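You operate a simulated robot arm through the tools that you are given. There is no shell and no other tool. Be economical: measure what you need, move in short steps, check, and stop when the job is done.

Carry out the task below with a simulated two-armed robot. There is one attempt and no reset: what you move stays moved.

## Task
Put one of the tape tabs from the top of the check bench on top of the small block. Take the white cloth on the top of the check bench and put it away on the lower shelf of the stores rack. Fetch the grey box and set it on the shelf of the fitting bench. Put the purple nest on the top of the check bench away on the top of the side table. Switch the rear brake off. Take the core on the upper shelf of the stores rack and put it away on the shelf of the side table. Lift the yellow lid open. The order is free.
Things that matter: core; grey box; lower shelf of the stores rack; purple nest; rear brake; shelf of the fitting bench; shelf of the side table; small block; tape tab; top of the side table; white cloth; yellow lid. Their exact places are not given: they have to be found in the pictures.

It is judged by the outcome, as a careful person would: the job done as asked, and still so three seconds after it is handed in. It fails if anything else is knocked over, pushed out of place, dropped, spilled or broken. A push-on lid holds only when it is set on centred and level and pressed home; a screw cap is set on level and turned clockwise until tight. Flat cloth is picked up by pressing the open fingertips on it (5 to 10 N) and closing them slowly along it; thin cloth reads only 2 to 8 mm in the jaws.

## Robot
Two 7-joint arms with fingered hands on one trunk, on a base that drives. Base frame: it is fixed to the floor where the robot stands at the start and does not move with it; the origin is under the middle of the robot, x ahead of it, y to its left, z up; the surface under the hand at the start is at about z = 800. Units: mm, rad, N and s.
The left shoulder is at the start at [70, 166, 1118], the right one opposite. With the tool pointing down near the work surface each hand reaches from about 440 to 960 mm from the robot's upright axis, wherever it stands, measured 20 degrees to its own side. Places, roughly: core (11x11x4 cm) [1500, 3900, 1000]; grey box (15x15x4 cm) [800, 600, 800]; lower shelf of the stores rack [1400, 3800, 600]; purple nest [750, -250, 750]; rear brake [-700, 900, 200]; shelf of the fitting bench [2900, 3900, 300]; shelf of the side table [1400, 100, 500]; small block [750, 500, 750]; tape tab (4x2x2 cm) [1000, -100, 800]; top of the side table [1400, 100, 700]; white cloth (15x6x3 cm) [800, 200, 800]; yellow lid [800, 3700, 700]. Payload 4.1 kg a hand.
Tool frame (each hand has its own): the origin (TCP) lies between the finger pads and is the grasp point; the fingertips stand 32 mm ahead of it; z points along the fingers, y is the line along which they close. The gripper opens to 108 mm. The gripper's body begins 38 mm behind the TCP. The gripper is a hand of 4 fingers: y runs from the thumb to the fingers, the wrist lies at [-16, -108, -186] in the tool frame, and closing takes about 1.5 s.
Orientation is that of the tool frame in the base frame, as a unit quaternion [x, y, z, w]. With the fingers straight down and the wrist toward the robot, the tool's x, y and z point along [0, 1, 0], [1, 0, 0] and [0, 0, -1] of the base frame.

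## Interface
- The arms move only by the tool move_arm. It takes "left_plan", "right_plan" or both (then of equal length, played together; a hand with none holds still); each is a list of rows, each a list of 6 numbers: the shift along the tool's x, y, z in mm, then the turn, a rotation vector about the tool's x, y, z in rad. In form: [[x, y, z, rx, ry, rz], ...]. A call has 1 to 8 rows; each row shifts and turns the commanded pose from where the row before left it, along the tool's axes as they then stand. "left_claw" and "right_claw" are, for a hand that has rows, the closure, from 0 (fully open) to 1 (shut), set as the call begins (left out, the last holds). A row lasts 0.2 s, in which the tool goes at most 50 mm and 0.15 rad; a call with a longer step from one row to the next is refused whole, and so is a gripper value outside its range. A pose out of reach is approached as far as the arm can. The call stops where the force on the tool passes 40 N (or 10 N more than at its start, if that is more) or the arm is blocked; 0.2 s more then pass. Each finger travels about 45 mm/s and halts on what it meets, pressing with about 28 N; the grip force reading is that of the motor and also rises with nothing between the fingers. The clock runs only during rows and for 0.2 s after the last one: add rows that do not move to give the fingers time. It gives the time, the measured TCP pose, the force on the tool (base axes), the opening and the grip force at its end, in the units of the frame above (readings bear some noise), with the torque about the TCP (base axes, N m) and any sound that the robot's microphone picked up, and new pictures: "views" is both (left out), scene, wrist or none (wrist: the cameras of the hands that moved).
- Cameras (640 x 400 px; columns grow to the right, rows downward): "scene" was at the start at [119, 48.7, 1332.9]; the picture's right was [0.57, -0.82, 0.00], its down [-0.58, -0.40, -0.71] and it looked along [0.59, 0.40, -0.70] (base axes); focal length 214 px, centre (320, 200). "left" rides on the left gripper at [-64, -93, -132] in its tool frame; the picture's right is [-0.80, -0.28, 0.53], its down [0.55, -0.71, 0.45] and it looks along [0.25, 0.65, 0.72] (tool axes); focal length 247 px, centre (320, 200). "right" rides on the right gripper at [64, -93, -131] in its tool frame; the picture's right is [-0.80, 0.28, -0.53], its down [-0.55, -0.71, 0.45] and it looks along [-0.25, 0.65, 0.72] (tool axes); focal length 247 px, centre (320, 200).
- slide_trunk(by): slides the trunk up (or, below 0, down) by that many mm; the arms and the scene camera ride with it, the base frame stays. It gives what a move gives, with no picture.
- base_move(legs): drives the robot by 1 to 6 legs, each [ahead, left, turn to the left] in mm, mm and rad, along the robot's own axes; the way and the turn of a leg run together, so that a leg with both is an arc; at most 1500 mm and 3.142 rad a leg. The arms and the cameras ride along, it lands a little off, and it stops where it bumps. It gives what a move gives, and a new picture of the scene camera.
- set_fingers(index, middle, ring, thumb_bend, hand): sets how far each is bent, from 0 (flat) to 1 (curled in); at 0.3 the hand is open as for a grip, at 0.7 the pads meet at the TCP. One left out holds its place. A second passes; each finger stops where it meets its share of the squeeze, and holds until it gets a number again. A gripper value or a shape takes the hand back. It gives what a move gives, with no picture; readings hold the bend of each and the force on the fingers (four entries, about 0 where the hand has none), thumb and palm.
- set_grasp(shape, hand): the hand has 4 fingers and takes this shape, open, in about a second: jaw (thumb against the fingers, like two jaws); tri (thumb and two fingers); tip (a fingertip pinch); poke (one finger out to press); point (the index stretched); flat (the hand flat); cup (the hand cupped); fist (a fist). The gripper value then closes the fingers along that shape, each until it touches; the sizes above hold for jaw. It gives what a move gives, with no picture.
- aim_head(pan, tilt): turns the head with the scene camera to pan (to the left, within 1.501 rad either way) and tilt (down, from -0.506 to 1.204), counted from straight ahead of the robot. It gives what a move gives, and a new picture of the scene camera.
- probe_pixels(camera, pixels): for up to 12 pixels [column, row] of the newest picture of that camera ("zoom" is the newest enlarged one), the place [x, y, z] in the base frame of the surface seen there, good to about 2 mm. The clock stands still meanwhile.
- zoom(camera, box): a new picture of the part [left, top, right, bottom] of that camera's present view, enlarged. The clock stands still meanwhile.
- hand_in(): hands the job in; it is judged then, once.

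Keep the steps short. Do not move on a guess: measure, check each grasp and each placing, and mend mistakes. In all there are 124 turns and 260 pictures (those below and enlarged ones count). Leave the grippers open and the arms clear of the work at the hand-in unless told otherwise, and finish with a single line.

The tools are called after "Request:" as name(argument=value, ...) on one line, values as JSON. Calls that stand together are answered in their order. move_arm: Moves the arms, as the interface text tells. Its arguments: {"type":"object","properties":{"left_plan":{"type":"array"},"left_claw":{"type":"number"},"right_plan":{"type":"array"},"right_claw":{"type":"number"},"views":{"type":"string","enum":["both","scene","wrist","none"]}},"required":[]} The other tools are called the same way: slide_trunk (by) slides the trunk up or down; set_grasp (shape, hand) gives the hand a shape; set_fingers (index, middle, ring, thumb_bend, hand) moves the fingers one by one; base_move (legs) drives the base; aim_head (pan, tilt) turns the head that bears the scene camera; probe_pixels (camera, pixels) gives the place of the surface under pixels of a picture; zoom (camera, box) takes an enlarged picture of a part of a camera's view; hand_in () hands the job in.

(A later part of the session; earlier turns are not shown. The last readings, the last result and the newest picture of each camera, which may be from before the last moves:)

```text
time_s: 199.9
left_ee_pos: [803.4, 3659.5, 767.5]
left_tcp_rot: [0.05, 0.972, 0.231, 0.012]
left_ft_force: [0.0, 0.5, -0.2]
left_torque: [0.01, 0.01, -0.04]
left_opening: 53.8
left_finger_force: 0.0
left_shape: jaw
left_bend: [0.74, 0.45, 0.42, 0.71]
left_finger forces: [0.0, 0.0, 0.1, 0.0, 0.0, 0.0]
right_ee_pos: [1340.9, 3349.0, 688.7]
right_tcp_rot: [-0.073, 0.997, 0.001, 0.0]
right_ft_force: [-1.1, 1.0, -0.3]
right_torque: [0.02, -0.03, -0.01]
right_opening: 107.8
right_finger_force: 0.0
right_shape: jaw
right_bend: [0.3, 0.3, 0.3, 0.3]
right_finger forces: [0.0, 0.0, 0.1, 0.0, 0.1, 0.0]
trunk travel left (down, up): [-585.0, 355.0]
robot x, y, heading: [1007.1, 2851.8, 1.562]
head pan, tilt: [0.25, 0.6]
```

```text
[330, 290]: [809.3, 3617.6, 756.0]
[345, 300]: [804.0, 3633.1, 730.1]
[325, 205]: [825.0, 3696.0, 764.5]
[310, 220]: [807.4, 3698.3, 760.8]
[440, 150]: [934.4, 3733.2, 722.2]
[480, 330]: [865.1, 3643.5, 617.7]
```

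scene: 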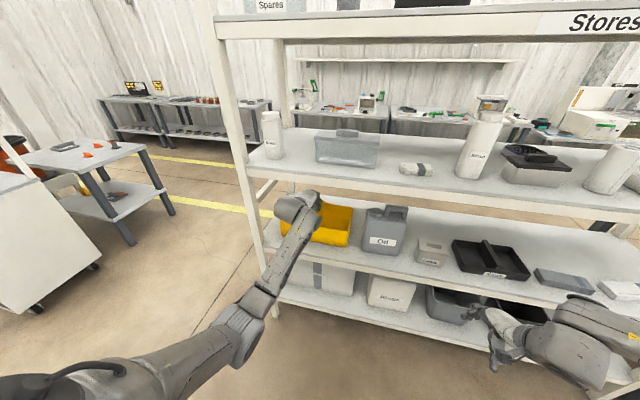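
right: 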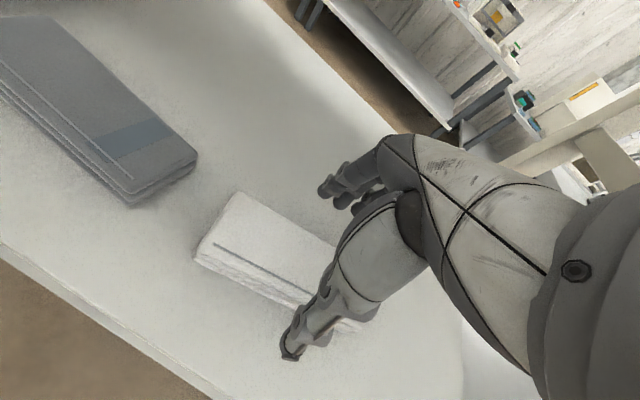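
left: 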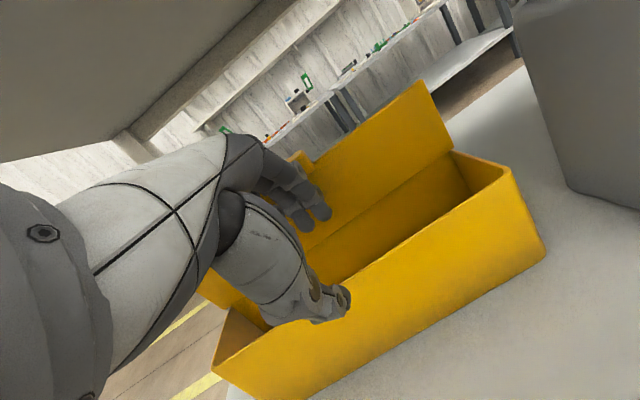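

Thumb at 3633 and fingers at 3696 straddle the wall (3664). Lower 26 mm and close gently.

Request:
move_arm(left_plan=[[0, -12, 23, 0, 0, 0], [0, 0, 0, 0, 0, 0]], views="none")

Request:
move_arm(left_plan=[[0, 0, 0, 0, 0, 0], [0, 0, 0, 0, 0, 0], [0, 0, 0, 0, 0, 0], [0, 0, 0, 0, 0, 0], [0, 0, 0, 0, 0, 0]], left_claw=1, views="wrist")

Request:
probe_pixels(camera="left", pixels=[[480, 230], [500, 250], [420, 290], [440, 120], [330, 190]])

```text
time_s: 200.5
left_ee_pos: [804.3, 3659.8, 740.5]
left_tcp_rot: [0.05, 0.972, 0.23, 0.012]
left_ft_force: [-0.1, -0.6, 0.2]
left_torque: [-0.02, 0.01, 0.02]
left_opening: 53.7
left_finger_force: 0.1
left_shape: jaw
left_bend: [0.74, 0.45, 0.42, 0.71]
left_finger forces: [0.0, 0.0, 0.0, 0.0, 0.0, 0.1]
right_ee_pos: [1340.0, 3348.3, 689.1]
right_tcp_rot: [-0.073, 0.997, 0.003, -0.001]
right_ft_force: [-0.3, -0.6, 0.0]
right_torque: [-0.03, 0.01, 0.02]
right_opening: 107.8
right_finger_force: 0.0
right_shape: jaw
right_bend: [0.3, 0.3, 0.3, 0.3]
right_finger forces: [0.0, 0.0, 0.0, 0.0, 0.0, 0.1]
trunk travel left (down, up): [-585.0, 355.0]
robot x, y, heading: [1009.1, 2850.1, 1.563]
head pan, tilt: [0.25, 0.6]
```

```text
time_s: 201.7
left_ee_pos: [804.3, 3658.8, 742.3]
left_tcp_rot: [0.051, 0.971, 0.233, 0.012]
left_ft_force: [-0.6, -3.0, 7.2]
left_torque: [-0.01, 0.08, 0.02]
left_opening: 0.1
left_finger_force: 27.7
left_shape: jaw
left_bend: [0.7, 0.7, 0.7, 0.73]
left_finger forces: [0.1, 10.3, 0.1, 0.0, 0.0, 0.0]
right_ee_pos: [1339.5, 3348.8, 690.5]
right_tcp_rot: [-0.073, 0.997, 0.003, -0.001]
right_ft_force: [0.0, 0.7, -0.5]
right_torque: [0.03, -0.02, -0.01]
right_opening: 107.8
right_finger_force: 0.1
right_shape: jaw
right_bend: [0.3, 0.3, 0.3, 0.3]
right_finger forces: [0.0, 0.1, 0.0, 0.0, 0.0, 0.1]
trunk travel left (down, up): [-585.0, 355.0]
robot x, y, heading: [1009.1, 2856.3, 1.558]
head pan, tilt: [0.25, 0.6]
```

left: 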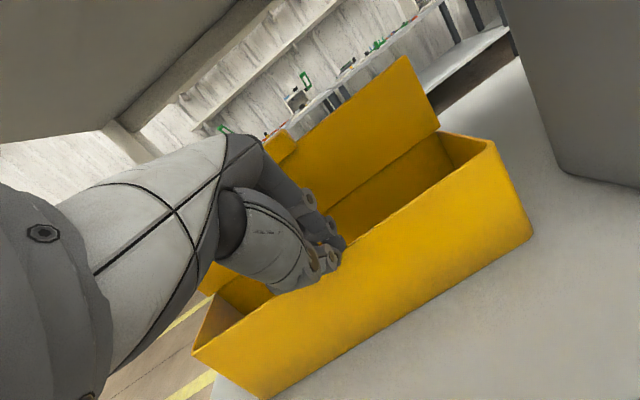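

```text
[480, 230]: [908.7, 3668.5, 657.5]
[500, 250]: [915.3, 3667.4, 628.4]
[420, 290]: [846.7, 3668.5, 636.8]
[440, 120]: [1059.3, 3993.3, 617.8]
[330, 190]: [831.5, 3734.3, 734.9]
```

The pads closed on top of the rim; go deeper: reopen, lower 16 mm, close again.

Request:
move_arm(left_plan=[[0, 2, -4, 0, 0, 0], [0, 0, 0, 0, 0, 0], [0, 0, 0, 0, 0, 0], [0, 0, 0, 0, 0, 0], [0, 0, 0, 0, 0, 0], [0, -8, 15, 0, 0, 0], [0, -2, 4, 0, 0, 0], [0, 0, 0, 0, 0, 0]], left_claw=0.5, views="none")

Request:
move_arm(left_plan=[[0, 0, 0, 0, 0, 0], [0, 0, 0, 0, 0, 0], [0, 0, 0, 0, 0, 0], [0, 0, 0, 0, 0, 0], [0, 0, 0, 0, 0, 0], [0, 0, 0, 0, 0, 0]], left_claw=1, views="wrist")

```text
time_s: 203.5
left_ee_pos: [805.4, 3657.2, 723.1]
left_tcp_rot: [0.05, 0.972, 0.231, 0.011]
left_ft_force: [0.2, -0.4, 0.4]
left_torque: [-0.02, 0.01, 0.02]
left_opening: 53.5
left_finger_force: 0.1
left_shape: jaw
left_bend: [0.74, 0.45, 0.42, 0.71]
left_finger forces: [0.0, 0.1, 0.0, 0.0, 0.0, 0.0]
right_ee_pos: [1340.1, 3347.6, 688.7]
right_tcp_rot: [-0.073, 0.997, 0.001, -0.001]
right_ft_force: [0.3, 0.5, 0.6]
right_torque: [-0.06, 0.02, -0.01]
right_opening: 107.7
right_finger_force: 0.0
right_shape: jaw
right_bend: [0.3, 0.3, 0.3, 0.3]
right_finger forces: [0.0, 0.0, 0.0, 0.0, 0.1, 0.1]
trunk travel left (down, up): [-585.0, 355.0]
robot x, y, heading: [1008.1, 2853.7, 1.561]
head pan, tilt: [0.25, 0.6]
```

```text
time_s: 204.9
left_ee_pos: [805.0, 3657.9, 723.0]
left_tcp_rot: [0.05, 0.972, 0.23, 0.011]
left_ft_force: [0.0, -0.4, -0.4]
left_torque: [-0.12, 0.02, -0.08]
left_opening: 0.8
left_finger_force: 27.9
left_shape: jaw
left_bend: [0.71, 0.69, 0.7, 0.7]
left_finger forces: [13.5, 7.2, 3.3, 0.0, 24.3, 0.1]
right_ee_pos: [1340.5, 3349.4, 689.6]
right_tcp_rot: [-0.073, 0.997, 0.001, -0.001]
right_ft_force: [-0.3, 0.1, -0.3]
right_torque: [-0.03, -0.03, -0.04]
right_opening: 107.6
right_finger_force: 0.0
right_shape: jaw
right_bend: [0.3, 0.3, 0.3, 0.3]
right_finger forces: [0.0, 0.0, 0.0, 0.0, 0.0, 0.0]
trunk travel left (down, up): [-585.0, 355.0]
robot x, y, heading: [1009.2, 2851.9, 1.563]
head pan, tilt: [0.25, 0.6]
```

left: 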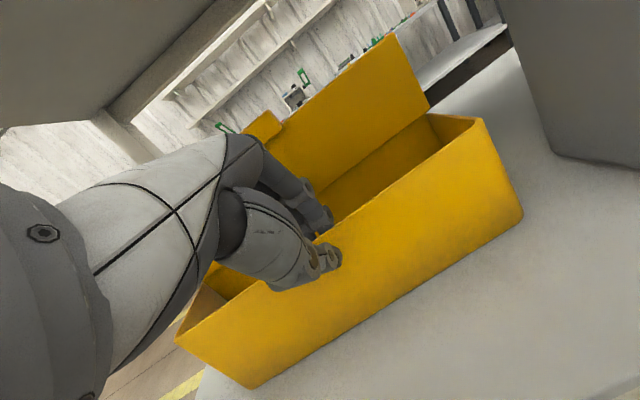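

Firm pinch. Pull back 44 mm, then open and rise.

Request:
move_arm(left_plan=[[-1.1, -9.8, -5, 0, 0, 0], [-1.1, -9.8, -5, 0, 0, 0], [-1.1, -9.8, -5, 0, 0, 0], [-1.1, -9.8, -5, 0, 0, 0], [0, 0, 0, 0, 0, 0]], views="wrist")

Request:
probe_pixels(camera="left", pixels=[[480, 200], [420, 260], [300, 330], [390, 60], [420, 100]])

Request:
move_arm(left_plan=[[0, 0, 0, 0, 0, 0], [0, 0, 0, 0, 0, 0], [0, 0, 0, 0, 0, 0], [0, 0, 0, 0, 0, 0], [0, 13, -26, 0, 0, 0], [0, 15, -30, 0, 0, 0], [0, -40, -20, 0, 0, 0], [0, -40, -20, 0, 0, 0]], left_claw=0.5, views="both")

```text
time_s: 206.1
left_ee_pos: [804.2, 3612.9, 725.3]
left_tcp_rot: [0.05, 0.972, 0.231, 0.011]
left_ft_force: [0.8, -0.4, -0.6]
left_torque: [-0.17, 0.06, -0.04]
left_opening: 0.7
left_finger_force: 28.3
left_shape: jaw
left_bend: [0.71, 0.69, 0.7, 0.7]
left_finger forces: [14.7, 7.3, 3.4, 0.0, 25.7, 0.0]
right_ee_pos: [1339.9, 3349.4, 689.1]
right_tcp_rot: [-0.073, 0.997, 0.002, -0.001]
right_ft_force: [0.3, -0.2, -1.1]
right_torque: [0.01, 0.02, 0.01]
right_opening: 108.0
right_finger_force: 0.1
right_shape: jaw
right_bend: [0.3, 0.3, 0.3, 0.3]
right_finger forces: [0.0, 0.0, 0.0, 0.1, 0.0, 0.1]
trunk travel left (down, up): [-585.0, 355.0]
robot x, y, heading: [1007.9, 2856.3, 1.557]
head pan, tilt: [0.25, 0.6]
```

left: 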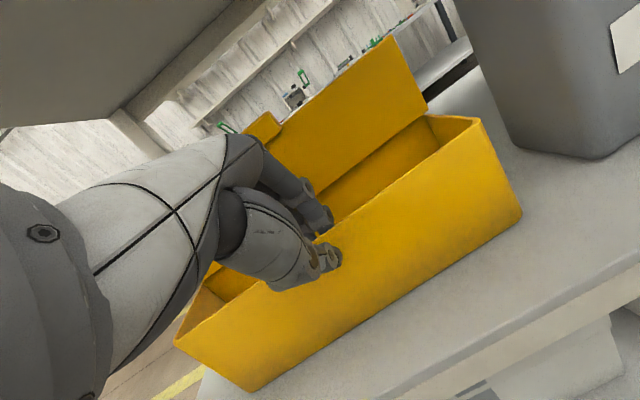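

```text
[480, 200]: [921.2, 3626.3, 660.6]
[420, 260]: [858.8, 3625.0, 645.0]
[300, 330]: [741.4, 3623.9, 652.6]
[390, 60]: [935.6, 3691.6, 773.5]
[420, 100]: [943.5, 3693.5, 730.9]
```

```text
time_s: 207.9
left_ee_pos: [794.9, 3524.3, 786.7]
left_tcp_rot: [0.051, 0.972, 0.23, 0.011]
left_ft_force: [-0.1, 0.0, 0.4]
left_torque: [-0.05, 0.03, -0.02]
left_opening: 53.9
left_finger_force: 0.1
left_shape: jaw
left_bend: [0.74, 0.45, 0.42, 0.71]
left_finger forces: [0.0, 0.1, 0.0, 0.0, 0.0, 0.0]
right_ee_pos: [1340.3, 3348.6, 688.7]
right_tcp_rot: [-0.073, 0.997, 0.002, 0.0]
right_ft_force: [0.3, 0.2, -0.3]
right_torque: [-0.01, 0.0, 0.0]
right_opening: 107.9
right_finger_force: 0.0
right_shape: jaw
right_bend: [0.3, 0.3, 0.3, 0.3]
right_finger forces: [0.1, 0.0, 0.0, 0.0, 0.0, 0.0]
trunk travel left (down, up): [-585.0, 355.0]
robot x, y, heading: [1011.4, 2859.2, 1.562]
head pan, tilt: [0.25, 0.6]
```

scene: 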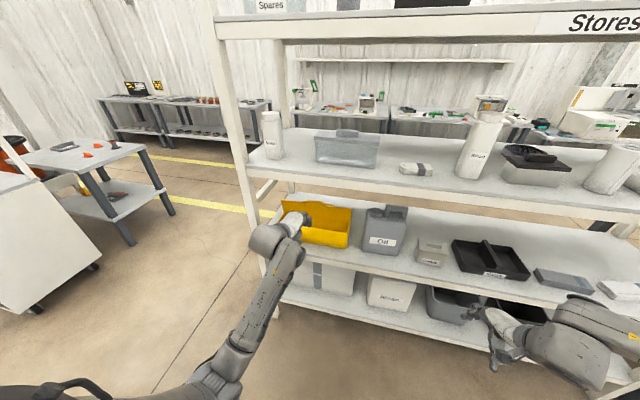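
left: 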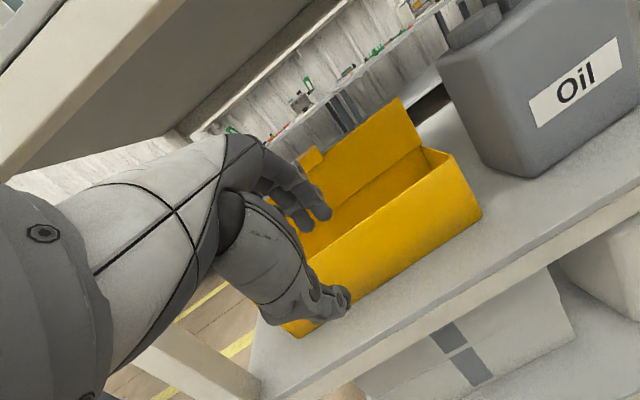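

The toolbox is back at y≈3625 with the lid upright and open. Next the core: back off, shift right, raise the trunk fully, and look at it.

Request:
base_move(legs=[[-250, 0, 0], [0, -250, 0]])

Request:
slide_trunk(by=320)

Request:
aim_head(pan=-0.2, tilt=0.5)

Request:
zoom(camera="scene", box=[260, 140, 380, 215])

```text
time_s: 211.2
left_ee_pos: [1042.5, 3270.9, 786.4]
left_tcp_rot: [0.051, 0.972, 0.231, 0.01]
left_ft_force: [0.2, 0.7, 0.0]
left_torque: [0.02, -0.02, 0.04]
left_opening: 54.3
left_finger_force: 0.0
left_shape: jaw
left_bend: [0.74, 0.45, 0.42, 0.71]
left_finger forces: [0.1, 0.0, 0.0, 0.0, 0.0, 0.1]
right_ee_pos: [1587.7, 3094.3, 689.0]
right_tcp_rot: [-0.072, 0.997, 0.002, -0.001]
right_ft_force: [0.9, -0.4, -0.3]
right_torque: [0.0, -0.03, -0.03]
right_opening: 108.0
right_finger_force: 0.1
right_shape: jaw
right_bend: [0.3, 0.3, 0.3, 0.3]
right_finger forces: [0.1, 0.0, 0.1, 0.0, 0.0, 0.0]
trunk travel left (down, up): [-585.0, 355.0]
robot x, y, heading: [1256.8, 2597.0, 1.557]
head pan, tilt: [0.25, 0.6]
```

scene: 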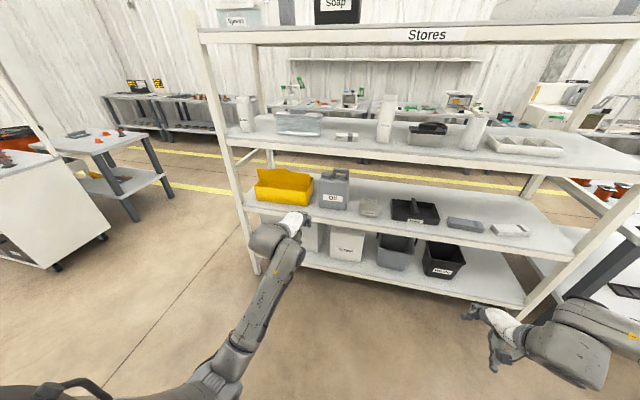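

```text
time_s: 214.3
left_ee_pos: [1042.1, 3270.5, 1105.9]
left_tcp_rot: [0.051, 0.972, 0.231, 0.011]
left_ft_force: [-0.4, 0.3, 0.1]
left_torque: [-0.01, 0.01, -0.01]
left_opening: 53.9
left_finger_force: 0.0
left_shape: jaw
left_bend: [0.74, 0.45, 0.42, 0.71]
left_finger forces: [0.1, 0.1, 0.0, 0.0, 0.0, 0.0]
right_ee_pos: [1588.2, 3094.7, 1008.6]
right_tcp_rot: [-0.073, 0.997, 0.002, -0.001]
right_ft_force: [0.1, 0.7, 1.3]
right_torque: [0.0, -0.03, -0.01]
right_opening: 107.5
right_finger_force: 0.1
right_shape: jaw
right_bend: [0.3, 0.3, 0.3, 0.3]
right_finger forces: [0.0, 0.1, 0.0, 0.0, 0.0, 0.1]
trunk travel left (down, up): [-905.0, 35.0]
robot x, y, heading: [1256.5, 2601.8, 1.562]
head pan, tilt: [0.25, 0.6]
```

```text
time_s: 215.2
left_ee_pos: [1041.5, 3270.9, 1105.4]
left_tcp_rot: [0.051, 0.972, 0.231, 0.011]
left_ft_force: [-0.2, 0.5, 0.1]
left_torque: [-0.02, 0.0, 0.0]
left_opening: 53.5
left_finger_force: 0.0
left_shape: jaw
left_bend: [0.74, 0.45, 0.42, 0.71]
left_finger forces: [0.0, 0.0, 0.0, 0.0, 0.0, 0.0]
right_ee_pos: [1586.5, 3096.0, 1008.6]
right_tcp_rot: [-0.072, 0.997, 0.001, -0.001]
right_ft_force: [-0.6, 0.0, -0.8]
right_torque: [0.04, 0.01, 0.0]
right_opening: 107.7
right_finger_force: 0.1
right_shape: jaw
right_bend: [0.3, 0.3, 0.3, 0.3]
right_finger forces: [0.1, 0.0, 0.0, 0.1, 0.0, 0.0]
trunk travel left (down, up): [-905.0, 35.0]
robot x, y, heading: [1254.9, 2601.8, 1.555]
head pan, tilt: [-0.201, 0.499]
```

scene: 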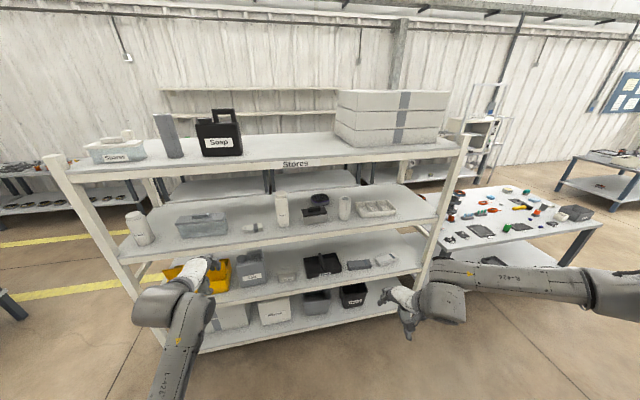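

```text
5.33 times, centred on (320, 178) of scene
```

zoom: 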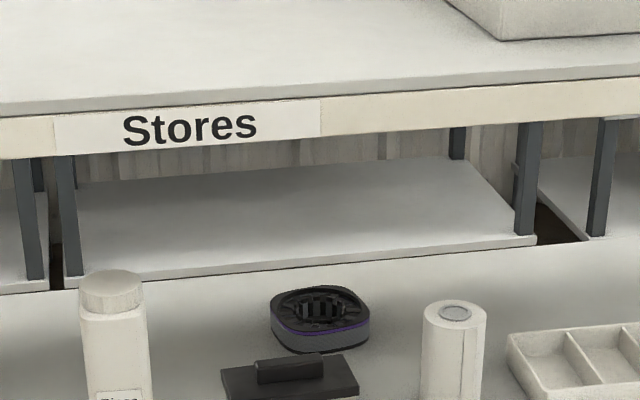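

Request:
probe_pixels(camera="zoom", pixels=[[278, 310], [362, 315], [315, 330], [318, 290], [318, 310], [318, 345], [290, 370], [290, 385], [345, 365], [455, 330], [112, 290], [272, 325]])

Request:
zoom(camera="scene", box=[300, 185, 340, 210])

```text
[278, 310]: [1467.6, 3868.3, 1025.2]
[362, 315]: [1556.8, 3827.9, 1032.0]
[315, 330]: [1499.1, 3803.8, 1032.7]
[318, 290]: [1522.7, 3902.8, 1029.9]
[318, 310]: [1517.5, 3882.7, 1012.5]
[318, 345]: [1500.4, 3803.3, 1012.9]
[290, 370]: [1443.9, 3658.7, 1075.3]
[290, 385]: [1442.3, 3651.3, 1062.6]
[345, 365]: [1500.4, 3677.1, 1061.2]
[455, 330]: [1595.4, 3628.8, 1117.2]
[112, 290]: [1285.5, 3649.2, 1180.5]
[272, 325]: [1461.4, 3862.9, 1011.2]
```

```text
16.00 times, centred on (320, 198) of scene
```

zoom: 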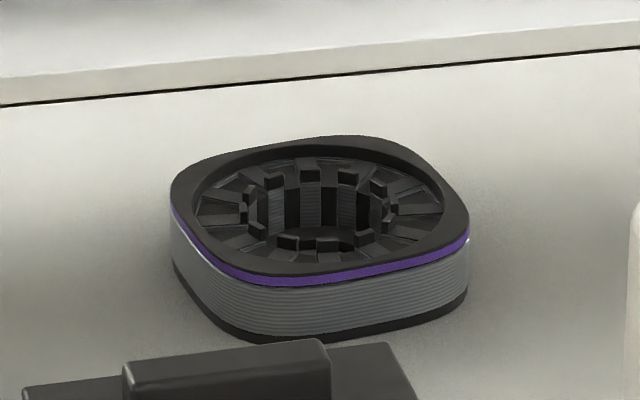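

The core is at (1513,3858), top 1033, boxed in at the front by the container and canister but free behind. I'll approach from the rack's rear, so I check the way around its left end, tucking the left arm in meanwhile.

Request:
move_arm(left_plan=[[30, -33, -17, 0, 0, 0], [30, -33, -17, 0, 0, 0], [30, -33, -17, 0, 0, 0], [30, -33, -17, 0, 0, 0], [30, -33, -17, 0, 0, 0], [30, -33, -17, 0.15, 0, 0], [0, 0, 0, 0.15, 0, 0], [0, 0, 0, 0.15, 0, 0]], left_claw=0, views="none")

Request:
aim_head(pan=0.75, tilt=0.45)

Request:
probe_pixels(camera="scene", pixels=[[100, 250], [200, 250], [300, 250], [150, 200], [250, 200], [350, 200], [100, 160], [200, 160], [300, 160], [400, 160], [350, 130], [430, 170]])

```text
time_s: 217.1
left_ee_pos: [839.6, 3069.8, 1107.7]
left_tcp_rot: [0.051, 0.999, 0.007, -0.001]
left_ft_force: [0.2, 0.2, 0.2]
left_torque: [0.01, 0.01, 0.01]
left_opening: 107.9
left_finger_force: 0.0
left_shape: jaw
left_bend: [0.3, 0.3, 0.3, 0.3]
left_finger forces: [0.0, 0.0, 0.0, 0.1, 0.0, 0.0]
right_ee_pos: [1585.9, 3096.8, 1008.1]
right_tcp_rot: [-0.071, 0.997, 0.002, -0.002]
right_ft_force: [0.2, 0.1, -0.5]
right_torque: [0.0, 0.04, 0.03]
right_opening: 107.5
right_finger_force: 0.0
right_shape: jaw
right_bend: [0.3, 0.3, 0.3, 0.3]
right_finger forces: [0.0, 0.0, 0.0, 0.0, 0.0, 0.0]
trunk travel left (down, up): [-905.0, 35.0]
robot x, y, heading: [1256.5, 2603.7, 1.558]
head pan, tilt: [-0.201, 0.499]
```

```text
time_s: 218.3
left_ee_pos: [839.0, 3067.7, 1109.2]
left_tcp_rot: [0.051, 0.999, 0.009, 0.0]
left_ft_force: [0.4, 1.3, 0.0]
left_torque: [0.02, 0.01, -0.01]
left_opening: 107.7
left_finger_force: 0.1
left_shape: jaw
left_bend: [0.3, 0.3, 0.3, 0.3]
left_finger forces: [0.1, 0.0, 0.1, 0.0, 0.0, 0.1]
right_ee_pos: [1585.4, 3095.6, 1008.8]
right_tcp_rot: [-0.072, 0.997, 0.002, 0.0]
right_ft_force: [0.7, -0.7, -0.3]
right_torque: [-0.01, 0.0, -0.03]
right_opening: 107.5
right_finger_force: 0.2
right_shape: jaw
right_bend: [0.3, 0.3, 0.3, 0.3]
right_finger forces: [0.1, 0.0, 0.0, 0.1, 0.0, 0.2]
trunk travel left (down, up): [-905.0, 35.0]
robot x, y, heading: [1252.8, 2600.1, 1.562]
head pan, tilt: [0.75, 0.45]
```

scene: 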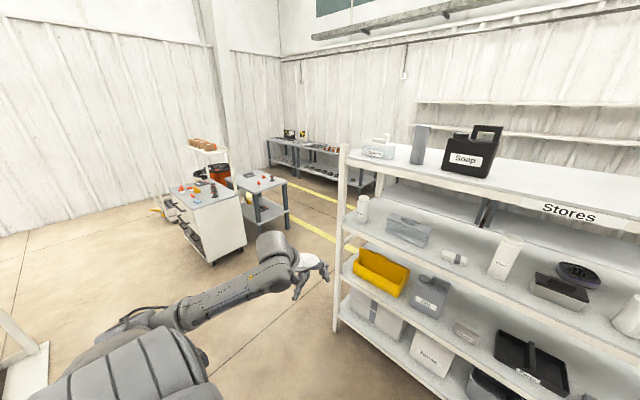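

```text
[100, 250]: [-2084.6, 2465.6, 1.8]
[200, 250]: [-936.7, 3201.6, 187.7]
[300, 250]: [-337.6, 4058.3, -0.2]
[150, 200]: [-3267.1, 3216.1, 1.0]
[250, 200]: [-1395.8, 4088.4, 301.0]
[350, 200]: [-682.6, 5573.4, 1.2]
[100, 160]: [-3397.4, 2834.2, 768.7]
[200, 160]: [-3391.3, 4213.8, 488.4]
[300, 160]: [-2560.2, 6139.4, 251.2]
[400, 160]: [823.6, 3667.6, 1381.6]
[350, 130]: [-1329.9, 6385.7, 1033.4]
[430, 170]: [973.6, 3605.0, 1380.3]
```

Corridor x −650…560 left of the rack and the rear are clear. Drive around: left 1310, ahead 2050, turn, along 1312, turn to face the rack's rear.

Request:
base_move(legs=[[0, 1310, 0], [1500, 0, 0], [550, 0, 0], [0, 0, -1.56], [1312, 0, 0], [0, 0, -1.571]])

Request:
aim_head(pan=0.2, tilt=0.5)

Request:
zoom(camera="scene", box=[220, 120, 420, 245])

```text
time_s: 228.5
left_ee_pos: [-517.1, 3800.9, 1103.3]
left_tcp_rot: [0.025, 1.0, 0.013, 0.011]
left_ft_force: [-0.4, -0.8, 0.1]
left_torque: [0.01, 0.0, 0.01]
left_opening: 107.8
left_finger_force: 0.0
left_shape: jaw
left_bend: [0.3, 0.3, 0.3, 0.3]
left_finger forces: [0.1, 0.1, 0.0, 0.0, 0.0, 0.0]
right_ee_pos: [221.6, 3864.7, 1018.1]
right_tcp_rot: [-0.102, 0.995, 0.002, 0.005]
right_ft_force: [0.0, -0.4, 1.8]
right_torque: [-0.01, -0.01, -0.02]
right_opening: 107.8
right_finger_force: 0.0
right_shape: jaw
right_bend: [0.3, 0.3, 0.3, 0.3]
right_finger forces: [0.1, 0.0, 0.2, 0.0, 0.1, 0.1]
trunk travel left (down, up): [-905.0, 35.0]
robot x, y, heading: [-59.6, 3359.9, 1.613]
head pan, tilt: [0.75, 0.45]
stopped in leg 2: the robot was blocked; the commanded pose is now the measured one
```

scene: 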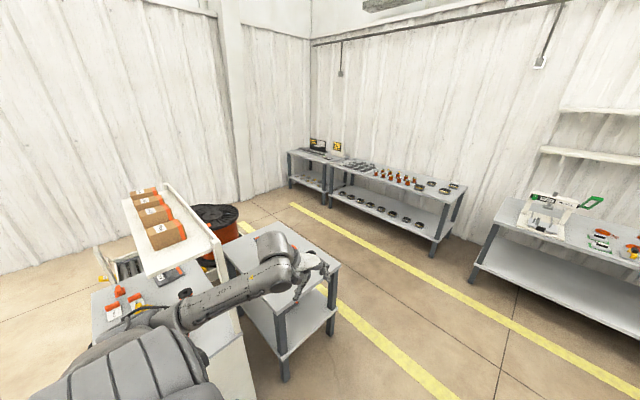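

```text
time_s: 229.5
left_ee_pos: [-516.4, 3803.8, 1099.8]
left_tcp_rot: [0.027, 0.999, 0.011, 0.013]
left_ft_force: [-0.6, 1.1, -0.4]
left_torque: [0.01, 0.01, -0.05]
left_opening: 107.7
left_finger_force: 0.0
left_shape: jaw
left_bend: [0.3, 0.3, 0.3, 0.3]
left_finger forces: [0.0, 0.0, 0.0, 0.1, 0.0, 0.1]
right_ee_pos: [222.9, 3865.6, 1015.2]
right_tcp_rot: [-0.101, 0.995, 0.001, 0.007]
right_ft_force: [-1.1, 0.2, -0.7]
right_torque: [0.0, -0.02, 0.03]
right_opening: 107.8
right_finger_force: 0.1
right_shape: jaw
right_bend: [0.3, 0.3, 0.3, 0.3]
right_finger forces: [0.0, 0.0, 0.0, 0.0, 0.0, 0.0]
trunk travel left (down, up): [-905.0, 35.0]
robot x, y, heading: [-53.4, 3364.9, 1.613]
head pan, tilt: [0.201, 0.499]
```

scene: 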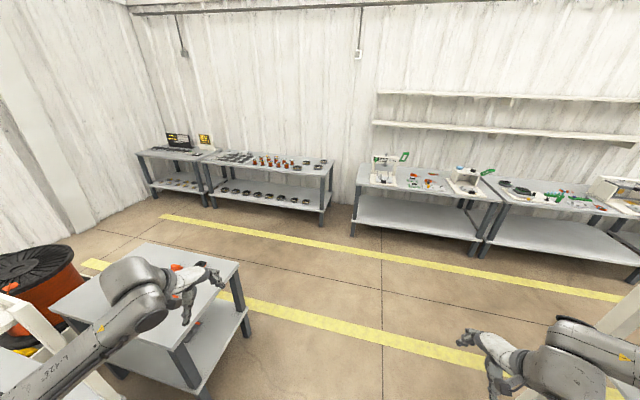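

```text
3.20 times, centred on (320, 182) of scene
```

zoom: 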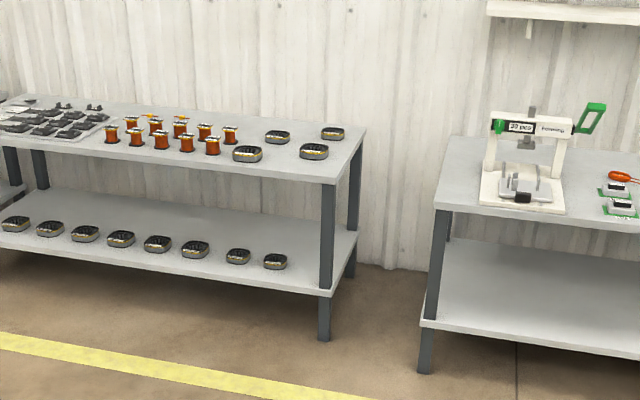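

Blocked by the cabinet on the left; nothing seems toppled. I bring both hands inward/forward to be narrower, back off 60, shift right 120, and go on.

Request:
base_move(legs=[[-80, 0, -0.042], [0, -120, 0]])

Request:
move_arm(left_plan=[[-30, 20, 0, 0, 0, 0], [-30, 20, 0, 0, 0, 0], [-30, 20, 0, 0, 0, 0], [-30, 20, 0, 0, 0, 0], [-30, 20, 0, 0, 0, 0], [-30, 20, 0, 0, 0, 0]], right_plan=[[25, 15, 0, 0, 0, 0], [25, 15, 0, 0, 0, 0], [25, 15, 0, 0, 0, 0], [25, 15, 0, 0, 0, 0], [0, 0, 0, 0, 0, 0], [0, 0, 0, 0, 0, 0]], views="none")

Request:
base_move(legs=[[1370, 0, 0], [0, 0, -1.571], [1190, 0, 0], [0, 0, -1.571]])

Request:
zoom(camera="scene", box=[240, 120, 400, 220])

```text
time_s: 230.6
left_ee_pos: [-524.5, 3750.2, 1101.4]
left_tcp_rot: [0.008, 1.0, 0.008, 0.007]
left_ft_force: [-0.6, -0.2, -0.6]
left_torque: [-0.01, -0.02, -0.02]
left_opening: 107.8
left_finger_force: 0.1
left_shape: jaw
left_bend: [0.3, 0.3, 0.3, 0.3]
left_finger forces: [0.0, 0.1, 0.0, 0.0, 0.1, 0.0]
right_ee_pos: [204.5, 3840.9, 1012.5]
right_tcp_rot: [-0.123, 0.992, 0.0, -0.001]
right_ft_force: [-0.3, 0.3, 0.2]
right_torque: [0.03, -0.04, 0.0]
right_opening: 107.9
right_finger_force: 0.1
right_shape: jaw
right_bend: [0.3, 0.3, 0.3, 0.3]
right_finger forces: [0.0, 0.0, 0.0, 0.0, 0.0, 0.0]
trunk travel left (down, up): [-905.0, 35.0]
robot x, y, heading: [-53.8, 3321.3, 1.65]
head pan, tilt: [0.201, 0.499]
stopped in leg 1: the robot was blocked; the commanded pose is now the measured one
```

scene: 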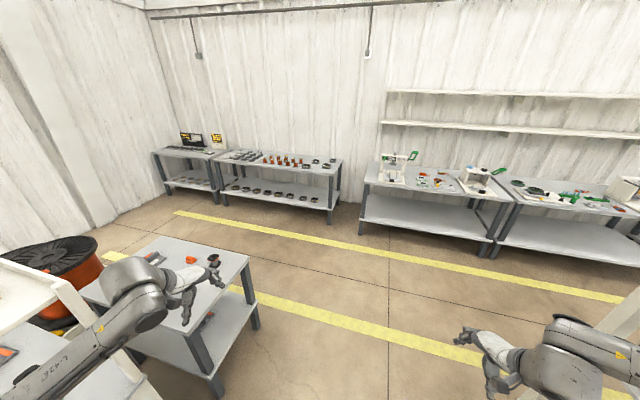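

```text
time_s: 231.9
left_ee_pos: [-324.9, 3868.6, 1110.0]
left_tcp_rot: [0.01, 1.0, 0.008, -0.002]
left_ft_force: [0.7, 0.0, 0.2]
left_torque: [-0.02, -0.01, 0.03]
left_opening: 108.0
left_finger_force: 0.0
left_shape: jaw
left_bend: [0.3, 0.3, 0.3, 0.3]
left_finger forces: [0.0, 0.0, 0.0, 0.0, 0.0, 0.0]
right_ee_pos: [113.3, 3873.2, 1008.4]
right_tcp_rot: [-0.121, 0.993, 0.001, -0.01]
right_ft_force: [0.3, 0.3, -0.7]
right_torque: [0.0, 0.02, 0.01]
right_opening: 107.7
right_finger_force: 0.1
right_shape: jaw
right_bend: [0.3, 0.3, 0.3, 0.3]
right_finger forces: [0.0, 0.0, 0.0, 0.0, 0.0, 0.1]
trunk travel left (down, up): [-905.0, 35.0]
robot x, y, heading: [-55.1, 3318.6, 1.645]
head pan, tilt: [0.201, 0.499]
```

```text
time_s: 252.1
left_ee_pos: [1339.8, 4281.2, 1110.7]
left_tcp_rot: [1.0, 0.022, 0.001, 0.009]
left_ft_force: [0.2, -0.1, 0.4]
left_torque: [-0.01, 0.03, 0.02]
left_opening: 107.6
left_finger_force: 0.1
left_shape: jaw
left_bend: [0.3, 0.3, 0.3, 0.3]
left_finger forces: [0.1, 0.0, 0.0, 0.0, 0.0, 0.0]
right_ee_pos: [903.9, 4249.4, 1009.2]
right_tcp_rot: [0.988, 0.153, 0.009, 0.001]
right_ft_force: [0.4, 0.2, -0.6]
right_torque: [0.03, 0.01, 0.0]
right_opening: 107.8
right_finger_force: 0.1
right_shape: jaw
right_bend: [0.3, 0.3, 0.3, 0.3]
right_finger forces: [0.1, 0.0, 0.0, 0.1, 0.0, 0.0]
trunk travel left (down, up): [-905.0, 35.0]
robot x, y, heading: [1036.1, 4809.1, -1.431]
head pan, tilt: [0.201, 0.499]
```

scene: 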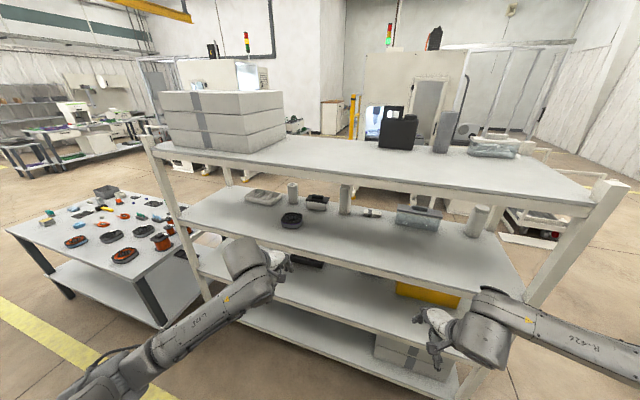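

```text
4.00 times, centred on (320, 170) of scene
```

zoom: 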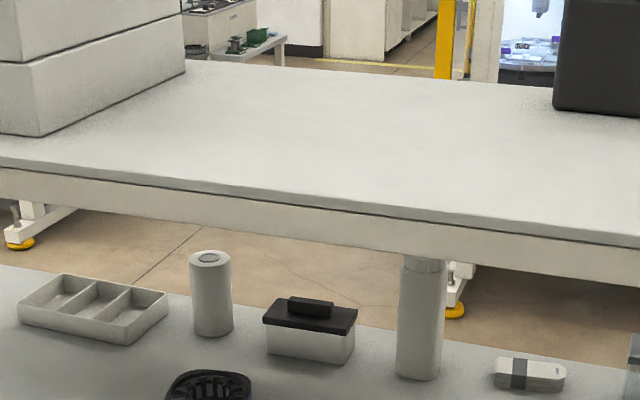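

I'm around at the rear: core at (291,218), nothing behind it. Straighten to face −y, align so the left hand points at the core, and measure it.

Request:
base_move(legs=[[0, 0, -0.14], [149, 249, 0]])

Request:
aim_head(pan=0.25, tilt=0.7)

Request:
zoom(camera="scene", box=[272, 110, 368, 170])

Request:
probe_pixels(camera="scene", pixels=[[300, 150], [320, 150], [340, 150], [320, 140], [320, 130], [300, 120], [340, 120], [320, 100], [320, 110], [320, 170]])

```text
time_s: 254.7
left_ee_pos: [1506.1, 4094.3, 1110.8]
left_tcp_rot: [0.999, -0.05, 0.001, 0.009]
left_ft_force: [-0.6, 0.2, 0.9]
left_torque: [-0.05, 0.0, -0.01]
left_opening: 107.7
left_finger_force: 0.0
left_shape: jaw
left_bend: [0.3, 0.3, 0.3, 0.3]
left_finger forces: [0.1, 0.0, 0.1, 0.0, 0.1, 0.1]
right_ee_pos: [1067.8, 4124.7, 1009.5]
right_tcp_rot: [0.997, 0.081, 0.009, 0.0]
right_ft_force: [-0.4, -0.2, 0.0]
right_torque: [0.04, 0.01, 0.02]
right_opening: 107.9
right_finger_force: 0.0
right_shape: jaw
right_bend: [0.3, 0.3, 0.3, 0.3]
right_finger forces: [0.0, 0.0, 0.0, 0.0, 0.0, 0.0]
trunk travel left (down, up): [-905.0, 35.0]
robot x, y, heading: [1279.7, 4661.0, -1.576]
head pan, tilt: [0.201, 0.499]
```

scene: 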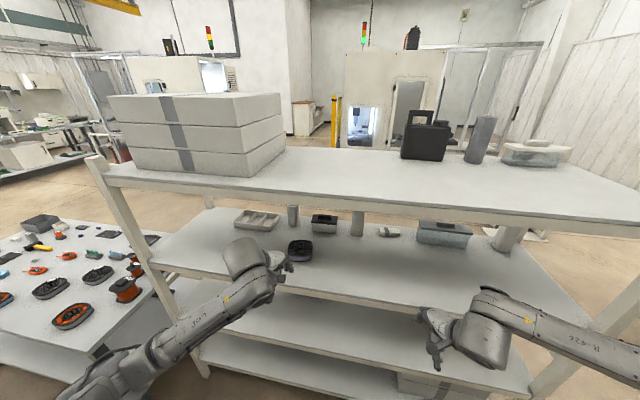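

```text
time_s: 255.4
left_ee_pos: [1505.6, 4092.6, 1109.9]
left_tcp_rot: [0.999, -0.05, 0.0, 0.009]
left_ft_force: [0.2, -0.2, 0.2]
left_torque: [0.04, 0.02, -0.01]
left_opening: 108.0
left_finger_force: 0.1
left_shape: jaw
left_bend: [0.3, 0.3, 0.3, 0.3]
left_finger forces: [0.0, 0.0, 0.1, 0.0, 0.1, 0.0]
right_ee_pos: [1069.3, 4122.8, 1008.1]
right_tcp_rot: [0.997, 0.081, 0.009, 0.001]
right_ft_force: [-0.7, 0.1, 0.2]
right_torque: [0.02, -0.02, 0.01]
right_opening: 108.0
right_finger_force: 0.1
right_shape: jaw
right_bend: [0.3, 0.3, 0.3, 0.3]
right_finger forces: [0.0, 0.0, 0.0, 0.1, 0.1, 0.0]
trunk travel left (down, up): [-905.0, 35.0]
robot x, y, heading: [1281.1, 4660.1, -1.572]
head pan, tilt: [0.25, 0.7]
```

scene: 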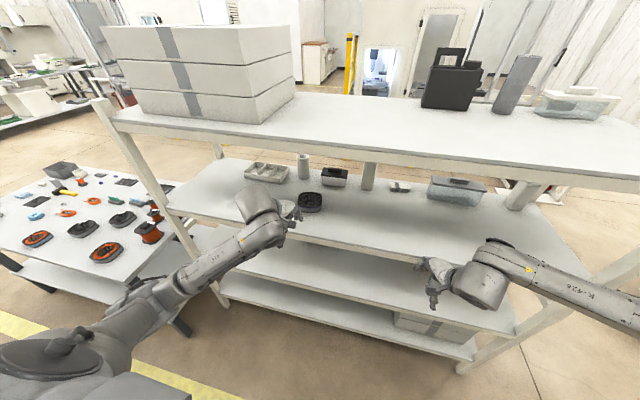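

```text
6.67 times, centred on (320, 140) of scene
```

zoom: 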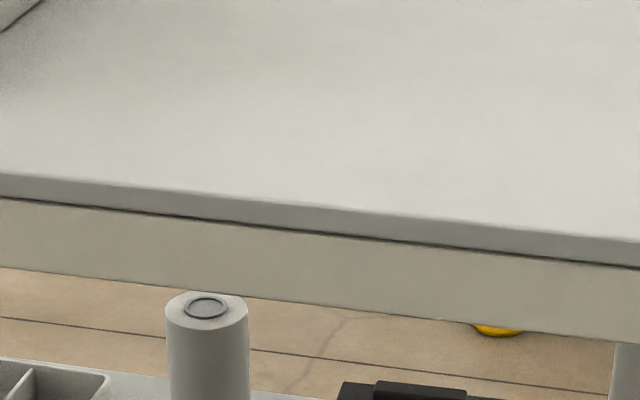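

```text
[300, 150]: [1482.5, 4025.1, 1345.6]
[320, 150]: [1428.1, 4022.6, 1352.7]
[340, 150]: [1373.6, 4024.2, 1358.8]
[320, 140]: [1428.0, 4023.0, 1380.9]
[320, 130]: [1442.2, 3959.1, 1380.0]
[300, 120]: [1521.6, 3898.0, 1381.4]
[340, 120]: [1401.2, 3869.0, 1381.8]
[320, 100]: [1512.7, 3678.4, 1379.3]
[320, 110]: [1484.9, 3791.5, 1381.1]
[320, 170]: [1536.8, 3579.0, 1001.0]
```

Request:
zoom(camera="scene", box=[290, 184, 338, 214])

Request:
probe_pixels(camera="zoom", pixels=[[140, 170], [420, 170], [270, 110], [270, 290], [160, 230], [400, 240], [200, 130], [350, 130], [130, 200], [430, 200], [270, 270], [300, 200]])

```text
13.33 times, centred on (314, 199) of scene
```

zoom: 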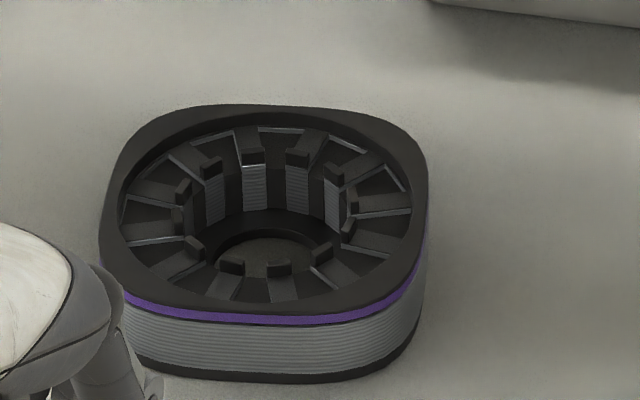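

```text
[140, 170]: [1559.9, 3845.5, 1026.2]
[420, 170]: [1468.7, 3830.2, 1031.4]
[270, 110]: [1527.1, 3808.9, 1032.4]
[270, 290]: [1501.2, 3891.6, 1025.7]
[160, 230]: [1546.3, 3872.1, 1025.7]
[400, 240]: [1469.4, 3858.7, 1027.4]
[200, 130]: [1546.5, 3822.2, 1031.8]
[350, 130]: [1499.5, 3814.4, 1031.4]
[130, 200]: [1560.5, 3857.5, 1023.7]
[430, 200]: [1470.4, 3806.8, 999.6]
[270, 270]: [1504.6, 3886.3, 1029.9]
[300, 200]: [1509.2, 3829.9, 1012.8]
```

Core centre ≈ (1516,3853), about 100 mm across, top 1033; rear lip at y 4024, underside ≈1325. Prepare: right arm aside, left hand opened a little wider, raise arm/lower trunk, drive 100 ahead.

Request:
set_fingers(hand="left", index=0.22, middle=0.22, ring=0.22, thumb_bend=0.22)

Request:
move_arm(left_plan=[[4, 0, -30, 0, 0, 0], [4, 0, -30, 0, 0, 0], [4, 0, -30, 0, 0, 0], [0, 0, 0, 0, 0, 0], [0, 0, 0, 0, 0, 0], [0, 0, 0, 0, 0, 0]], right_plan=[[-36, -28, 0, 0, 0, 0], [-36, -28, 0, 0, 0, 0], [-36, -28, 0, 0, 0, 0], [-36, -28, 0, 0, 0, 0], [-36, -28, 0, 0, 0, 0], [-36, -28, 0, 0, 0, 0]], views="none")

Request:
slide_trunk(by=-120)

Request:
base_move(legs=[[100, 0, 0]])

Request:
zoom(camera="left", box=[160, 80, 560, 330])

```text
time_s: 256.4
left_ee_pos: [1505.7, 4092.8, 1110.9]
left_tcp_rot: [0.999, -0.049, 0.0, 0.009]
left_ft_force: [-0.4, -1.0, 0.1]
left_torque: [0.02, 0.03, -0.02]
left_opening: 127.9
left_finger_force: 0.1
left_shape: fingers
left_bend: [0.22, 0.22, 0.22, 0.22]
left_finger forces: [0.0, 0.1, 0.0, 0.0, 0.0, 0.1]
right_ee_pos: [1067.7, 4123.2, 1009.3]
right_tcp_rot: [0.997, 0.082, 0.008, 0.001]
right_ft_force: [-0.1, 0.7, -1.0]
right_torque: [0.04, 0.05, 0.0]
right_opening: 108.0
right_finger_force: 0.0
right_shape: jaw
right_bend: [0.3, 0.3, 0.3, 0.3]
right_finger forces: [0.0, 0.1, 0.0, 0.0, 0.1, 0.0]
trunk travel left (down, up): [-905.0, 35.0]
robot x, y, heading: [1278.6, 4659.4, -1.573]
head pan, tilt: [0.25, 0.7]
```

```text
time_s: 257.8
left_ee_pos: [1517.2, 4094.3, 1200.7]
left_tcp_rot: [0.999, -0.05, 0.001, 0.008]
left_ft_force: [-0.3, -0.3, -0.7]
left_torque: [-0.03, 0.01, 0.01]
left_opening: 128.5
left_finger_force: 0.1
left_shape: fingers
left_bend: [0.22, 0.22, 0.22, 0.22]
left_finger forces: [0.0, 0.0, 0.0, 0.0, 0.0, 0.0]
right_ee_pos: [828.9, 4256.1, 1005.5]
right_tcp_rot: [0.997, 0.081, 0.009, 0.002]
right_ft_force: [0.1, -0.1, 0.3]
right_torque: [-0.06, 0.0, 0.01]
right_opening: 108.3
right_finger_force: 0.1
right_shape: jaw
right_bend: [0.3, 0.3, 0.3, 0.3]
right_finger forces: [0.0, 0.0, 0.0, 0.0, 0.1, 0.1]
trunk travel left (down, up): [-905.0, 35.0]
robot x, y, heading: [1279.7, 4658.9, -1.578]
head pan, tilt: [0.25, 0.7]
```

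```text
time_s: 259.3
left_ee_pos: [1516.0, 4093.5, 1079.6]
left_tcp_rot: [0.999, -0.049, 0.001, 0.009]
left_ft_force: [0.2, 0.1, -0.5]
left_torque: [-0.05, -0.03, 0.0]
left_opening: 128.0
left_finger_force: 0.1
left_shape: fingers
left_bend: [0.22, 0.22, 0.22, 0.22]
left_finger forces: [0.1, 0.0, 0.1, 0.1, 0.0, 0.0]
right_ee_pos: [829.9, 4255.5, 885.8]
right_tcp_rot: [0.997, 0.081, 0.009, 0.001]
right_ft_force: [-0.7, 0.6, 0.8]
right_torque: [-0.02, 0.01, 0.01]
right_opening: 107.9
right_finger_force: 0.1
right_shape: jaw
right_bend: [0.3, 0.3, 0.3, 0.3]
right_finger forces: [0.0, 0.1, 0.0, 0.0, 0.0, 0.1]
trunk travel left (down, up): [-785.0, 155.0]
robot x, y, heading: [1281.1, 4663.0, -1.576]
head pan, tilt: [0.25, 0.7]
```

```text
time_s: 260.5
left_ee_pos: [1516.7, 3993.9, 1079.7]
left_tcp_rot: [0.999, -0.05, 0.0, 0.008]
left_ft_force: [-0.5, -0.3, 1.0]
left_torque: [0.04, 0.0, 0.0]
left_opening: 128.4
left_finger_force: 0.0
left_shape: fingers
left_bend: [0.22, 0.22, 0.22, 0.22]
left_finger forces: [0.1, 0.1, 0.0, 0.1, 0.0, 0.1]
right_ee_pos: [828.6, 4156.8, 884.9]
right_tcp_rot: [0.997, 0.081, 0.008, 0.001]
right_ft_force: [0.8, -0.4, 0.4]
right_torque: [0.01, 0.03, -0.02]
right_opening: 107.9
right_finger_force: 0.1
right_shape: jaw
right_bend: [0.3, 0.3, 0.3, 0.3]
right_finger forces: [0.0, 0.1, 0.0, 0.0, 0.0, 0.1]
trunk travel left (down, up): [-785.0, 155.0]
robot x, y, heading: [1282.7, 4562.8, -1.577]
head pan, tilt: [0.25, 0.7]
```

scene: 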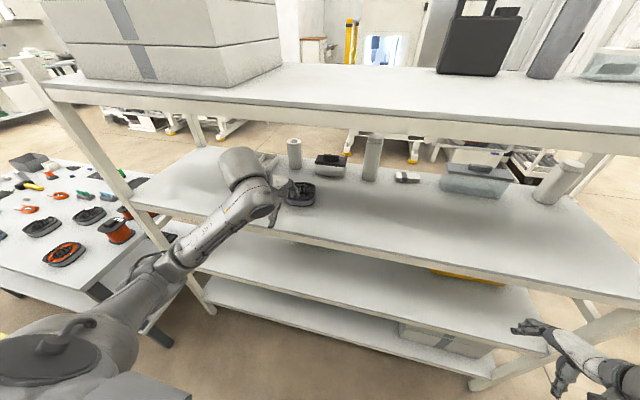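

```text
1.60 times, centred on (360, 205) of left
```

zoom: 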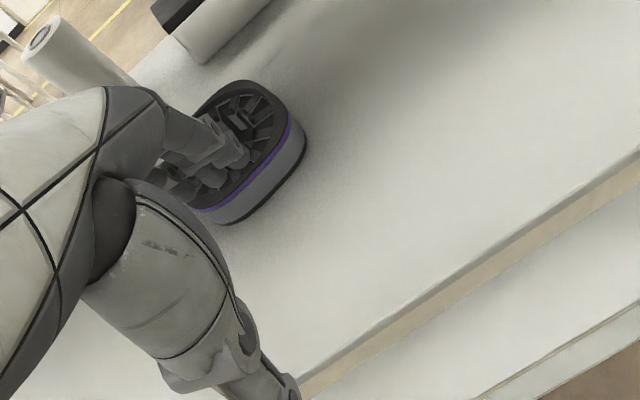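

Advance 140 mm over the core and check.

Request:
move_arm(left_plan=[[3.5, 35, 0, 0, 0, 0], [3.5, 35, 0, 0, 0, 0], [3.5, 35, 0, 0, 0, 0], [3.5, 35, 0, 0, 0, 0], [0, 0, 0, 0, 0, 0]])

Request:
zoom(camera="left", box=[200, 100, 440, 370])

Request:
probe_pixels(camera="left", pixels=[[345, 355], [350, 340], [400, 250], [380, 280], [420, 220], [330, 210], [320, 195], [360, 240]])

```text
time_s: 261.7
left_ee_pos: [1516.0, 3854.5, 1082.1]
left_tcp_rot: [0.999, -0.05, 0.001, 0.008]
left_ft_force: [0.0, 0.6, 0.1]
left_torque: [-0.04, -0.01, -0.01]
left_opening: 128.2
left_finger_force: 0.0
left_shape: fingers
left_bend: [0.22, 0.22, 0.22, 0.22]
left_finger forces: [0.1, 0.0, 0.0, 0.1, 0.1, 0.0]
right_ee_pos: [830.8, 4156.6, 886.8]
right_tcp_rot: [0.997, 0.081, 0.008, 0.001]
right_ft_force: [0.3, 0.2, 0.4]
right_torque: [0.04, -0.02, -0.01]
right_opening: 108.0
right_finger_force: 0.1
right_shape: jaw
right_bend: [0.3, 0.3, 0.3, 0.3]
right_finger forces: [0.0, 0.1, 0.1, 0.1, 0.1, 0.1]
trunk travel left (down, up): [-785.0, 155.0]
robot x, y, heading: [1283.0, 4558.8, -1.576]
head pan, tilt: [0.25, 0.7]
```

scene: 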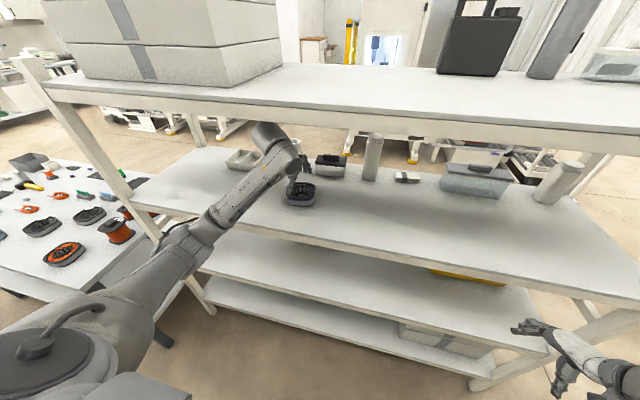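
left: 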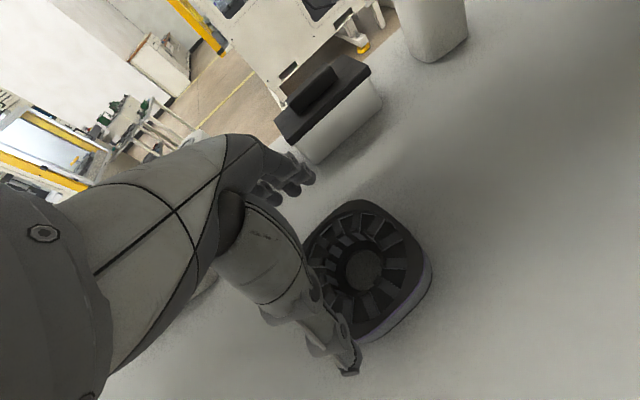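

```text
1.48 times, centred on (320, 235) of left
```

zoom: 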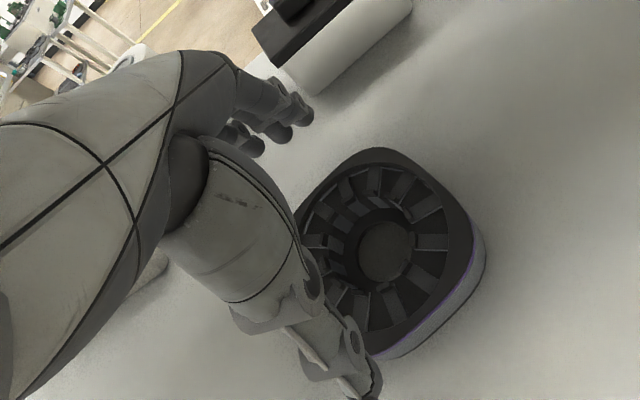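

```text
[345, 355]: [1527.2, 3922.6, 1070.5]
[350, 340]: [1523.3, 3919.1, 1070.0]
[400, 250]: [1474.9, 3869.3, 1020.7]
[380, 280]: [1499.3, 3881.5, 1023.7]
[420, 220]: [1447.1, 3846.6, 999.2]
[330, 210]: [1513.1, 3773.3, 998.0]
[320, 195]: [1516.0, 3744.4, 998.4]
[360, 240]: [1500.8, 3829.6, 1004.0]
```

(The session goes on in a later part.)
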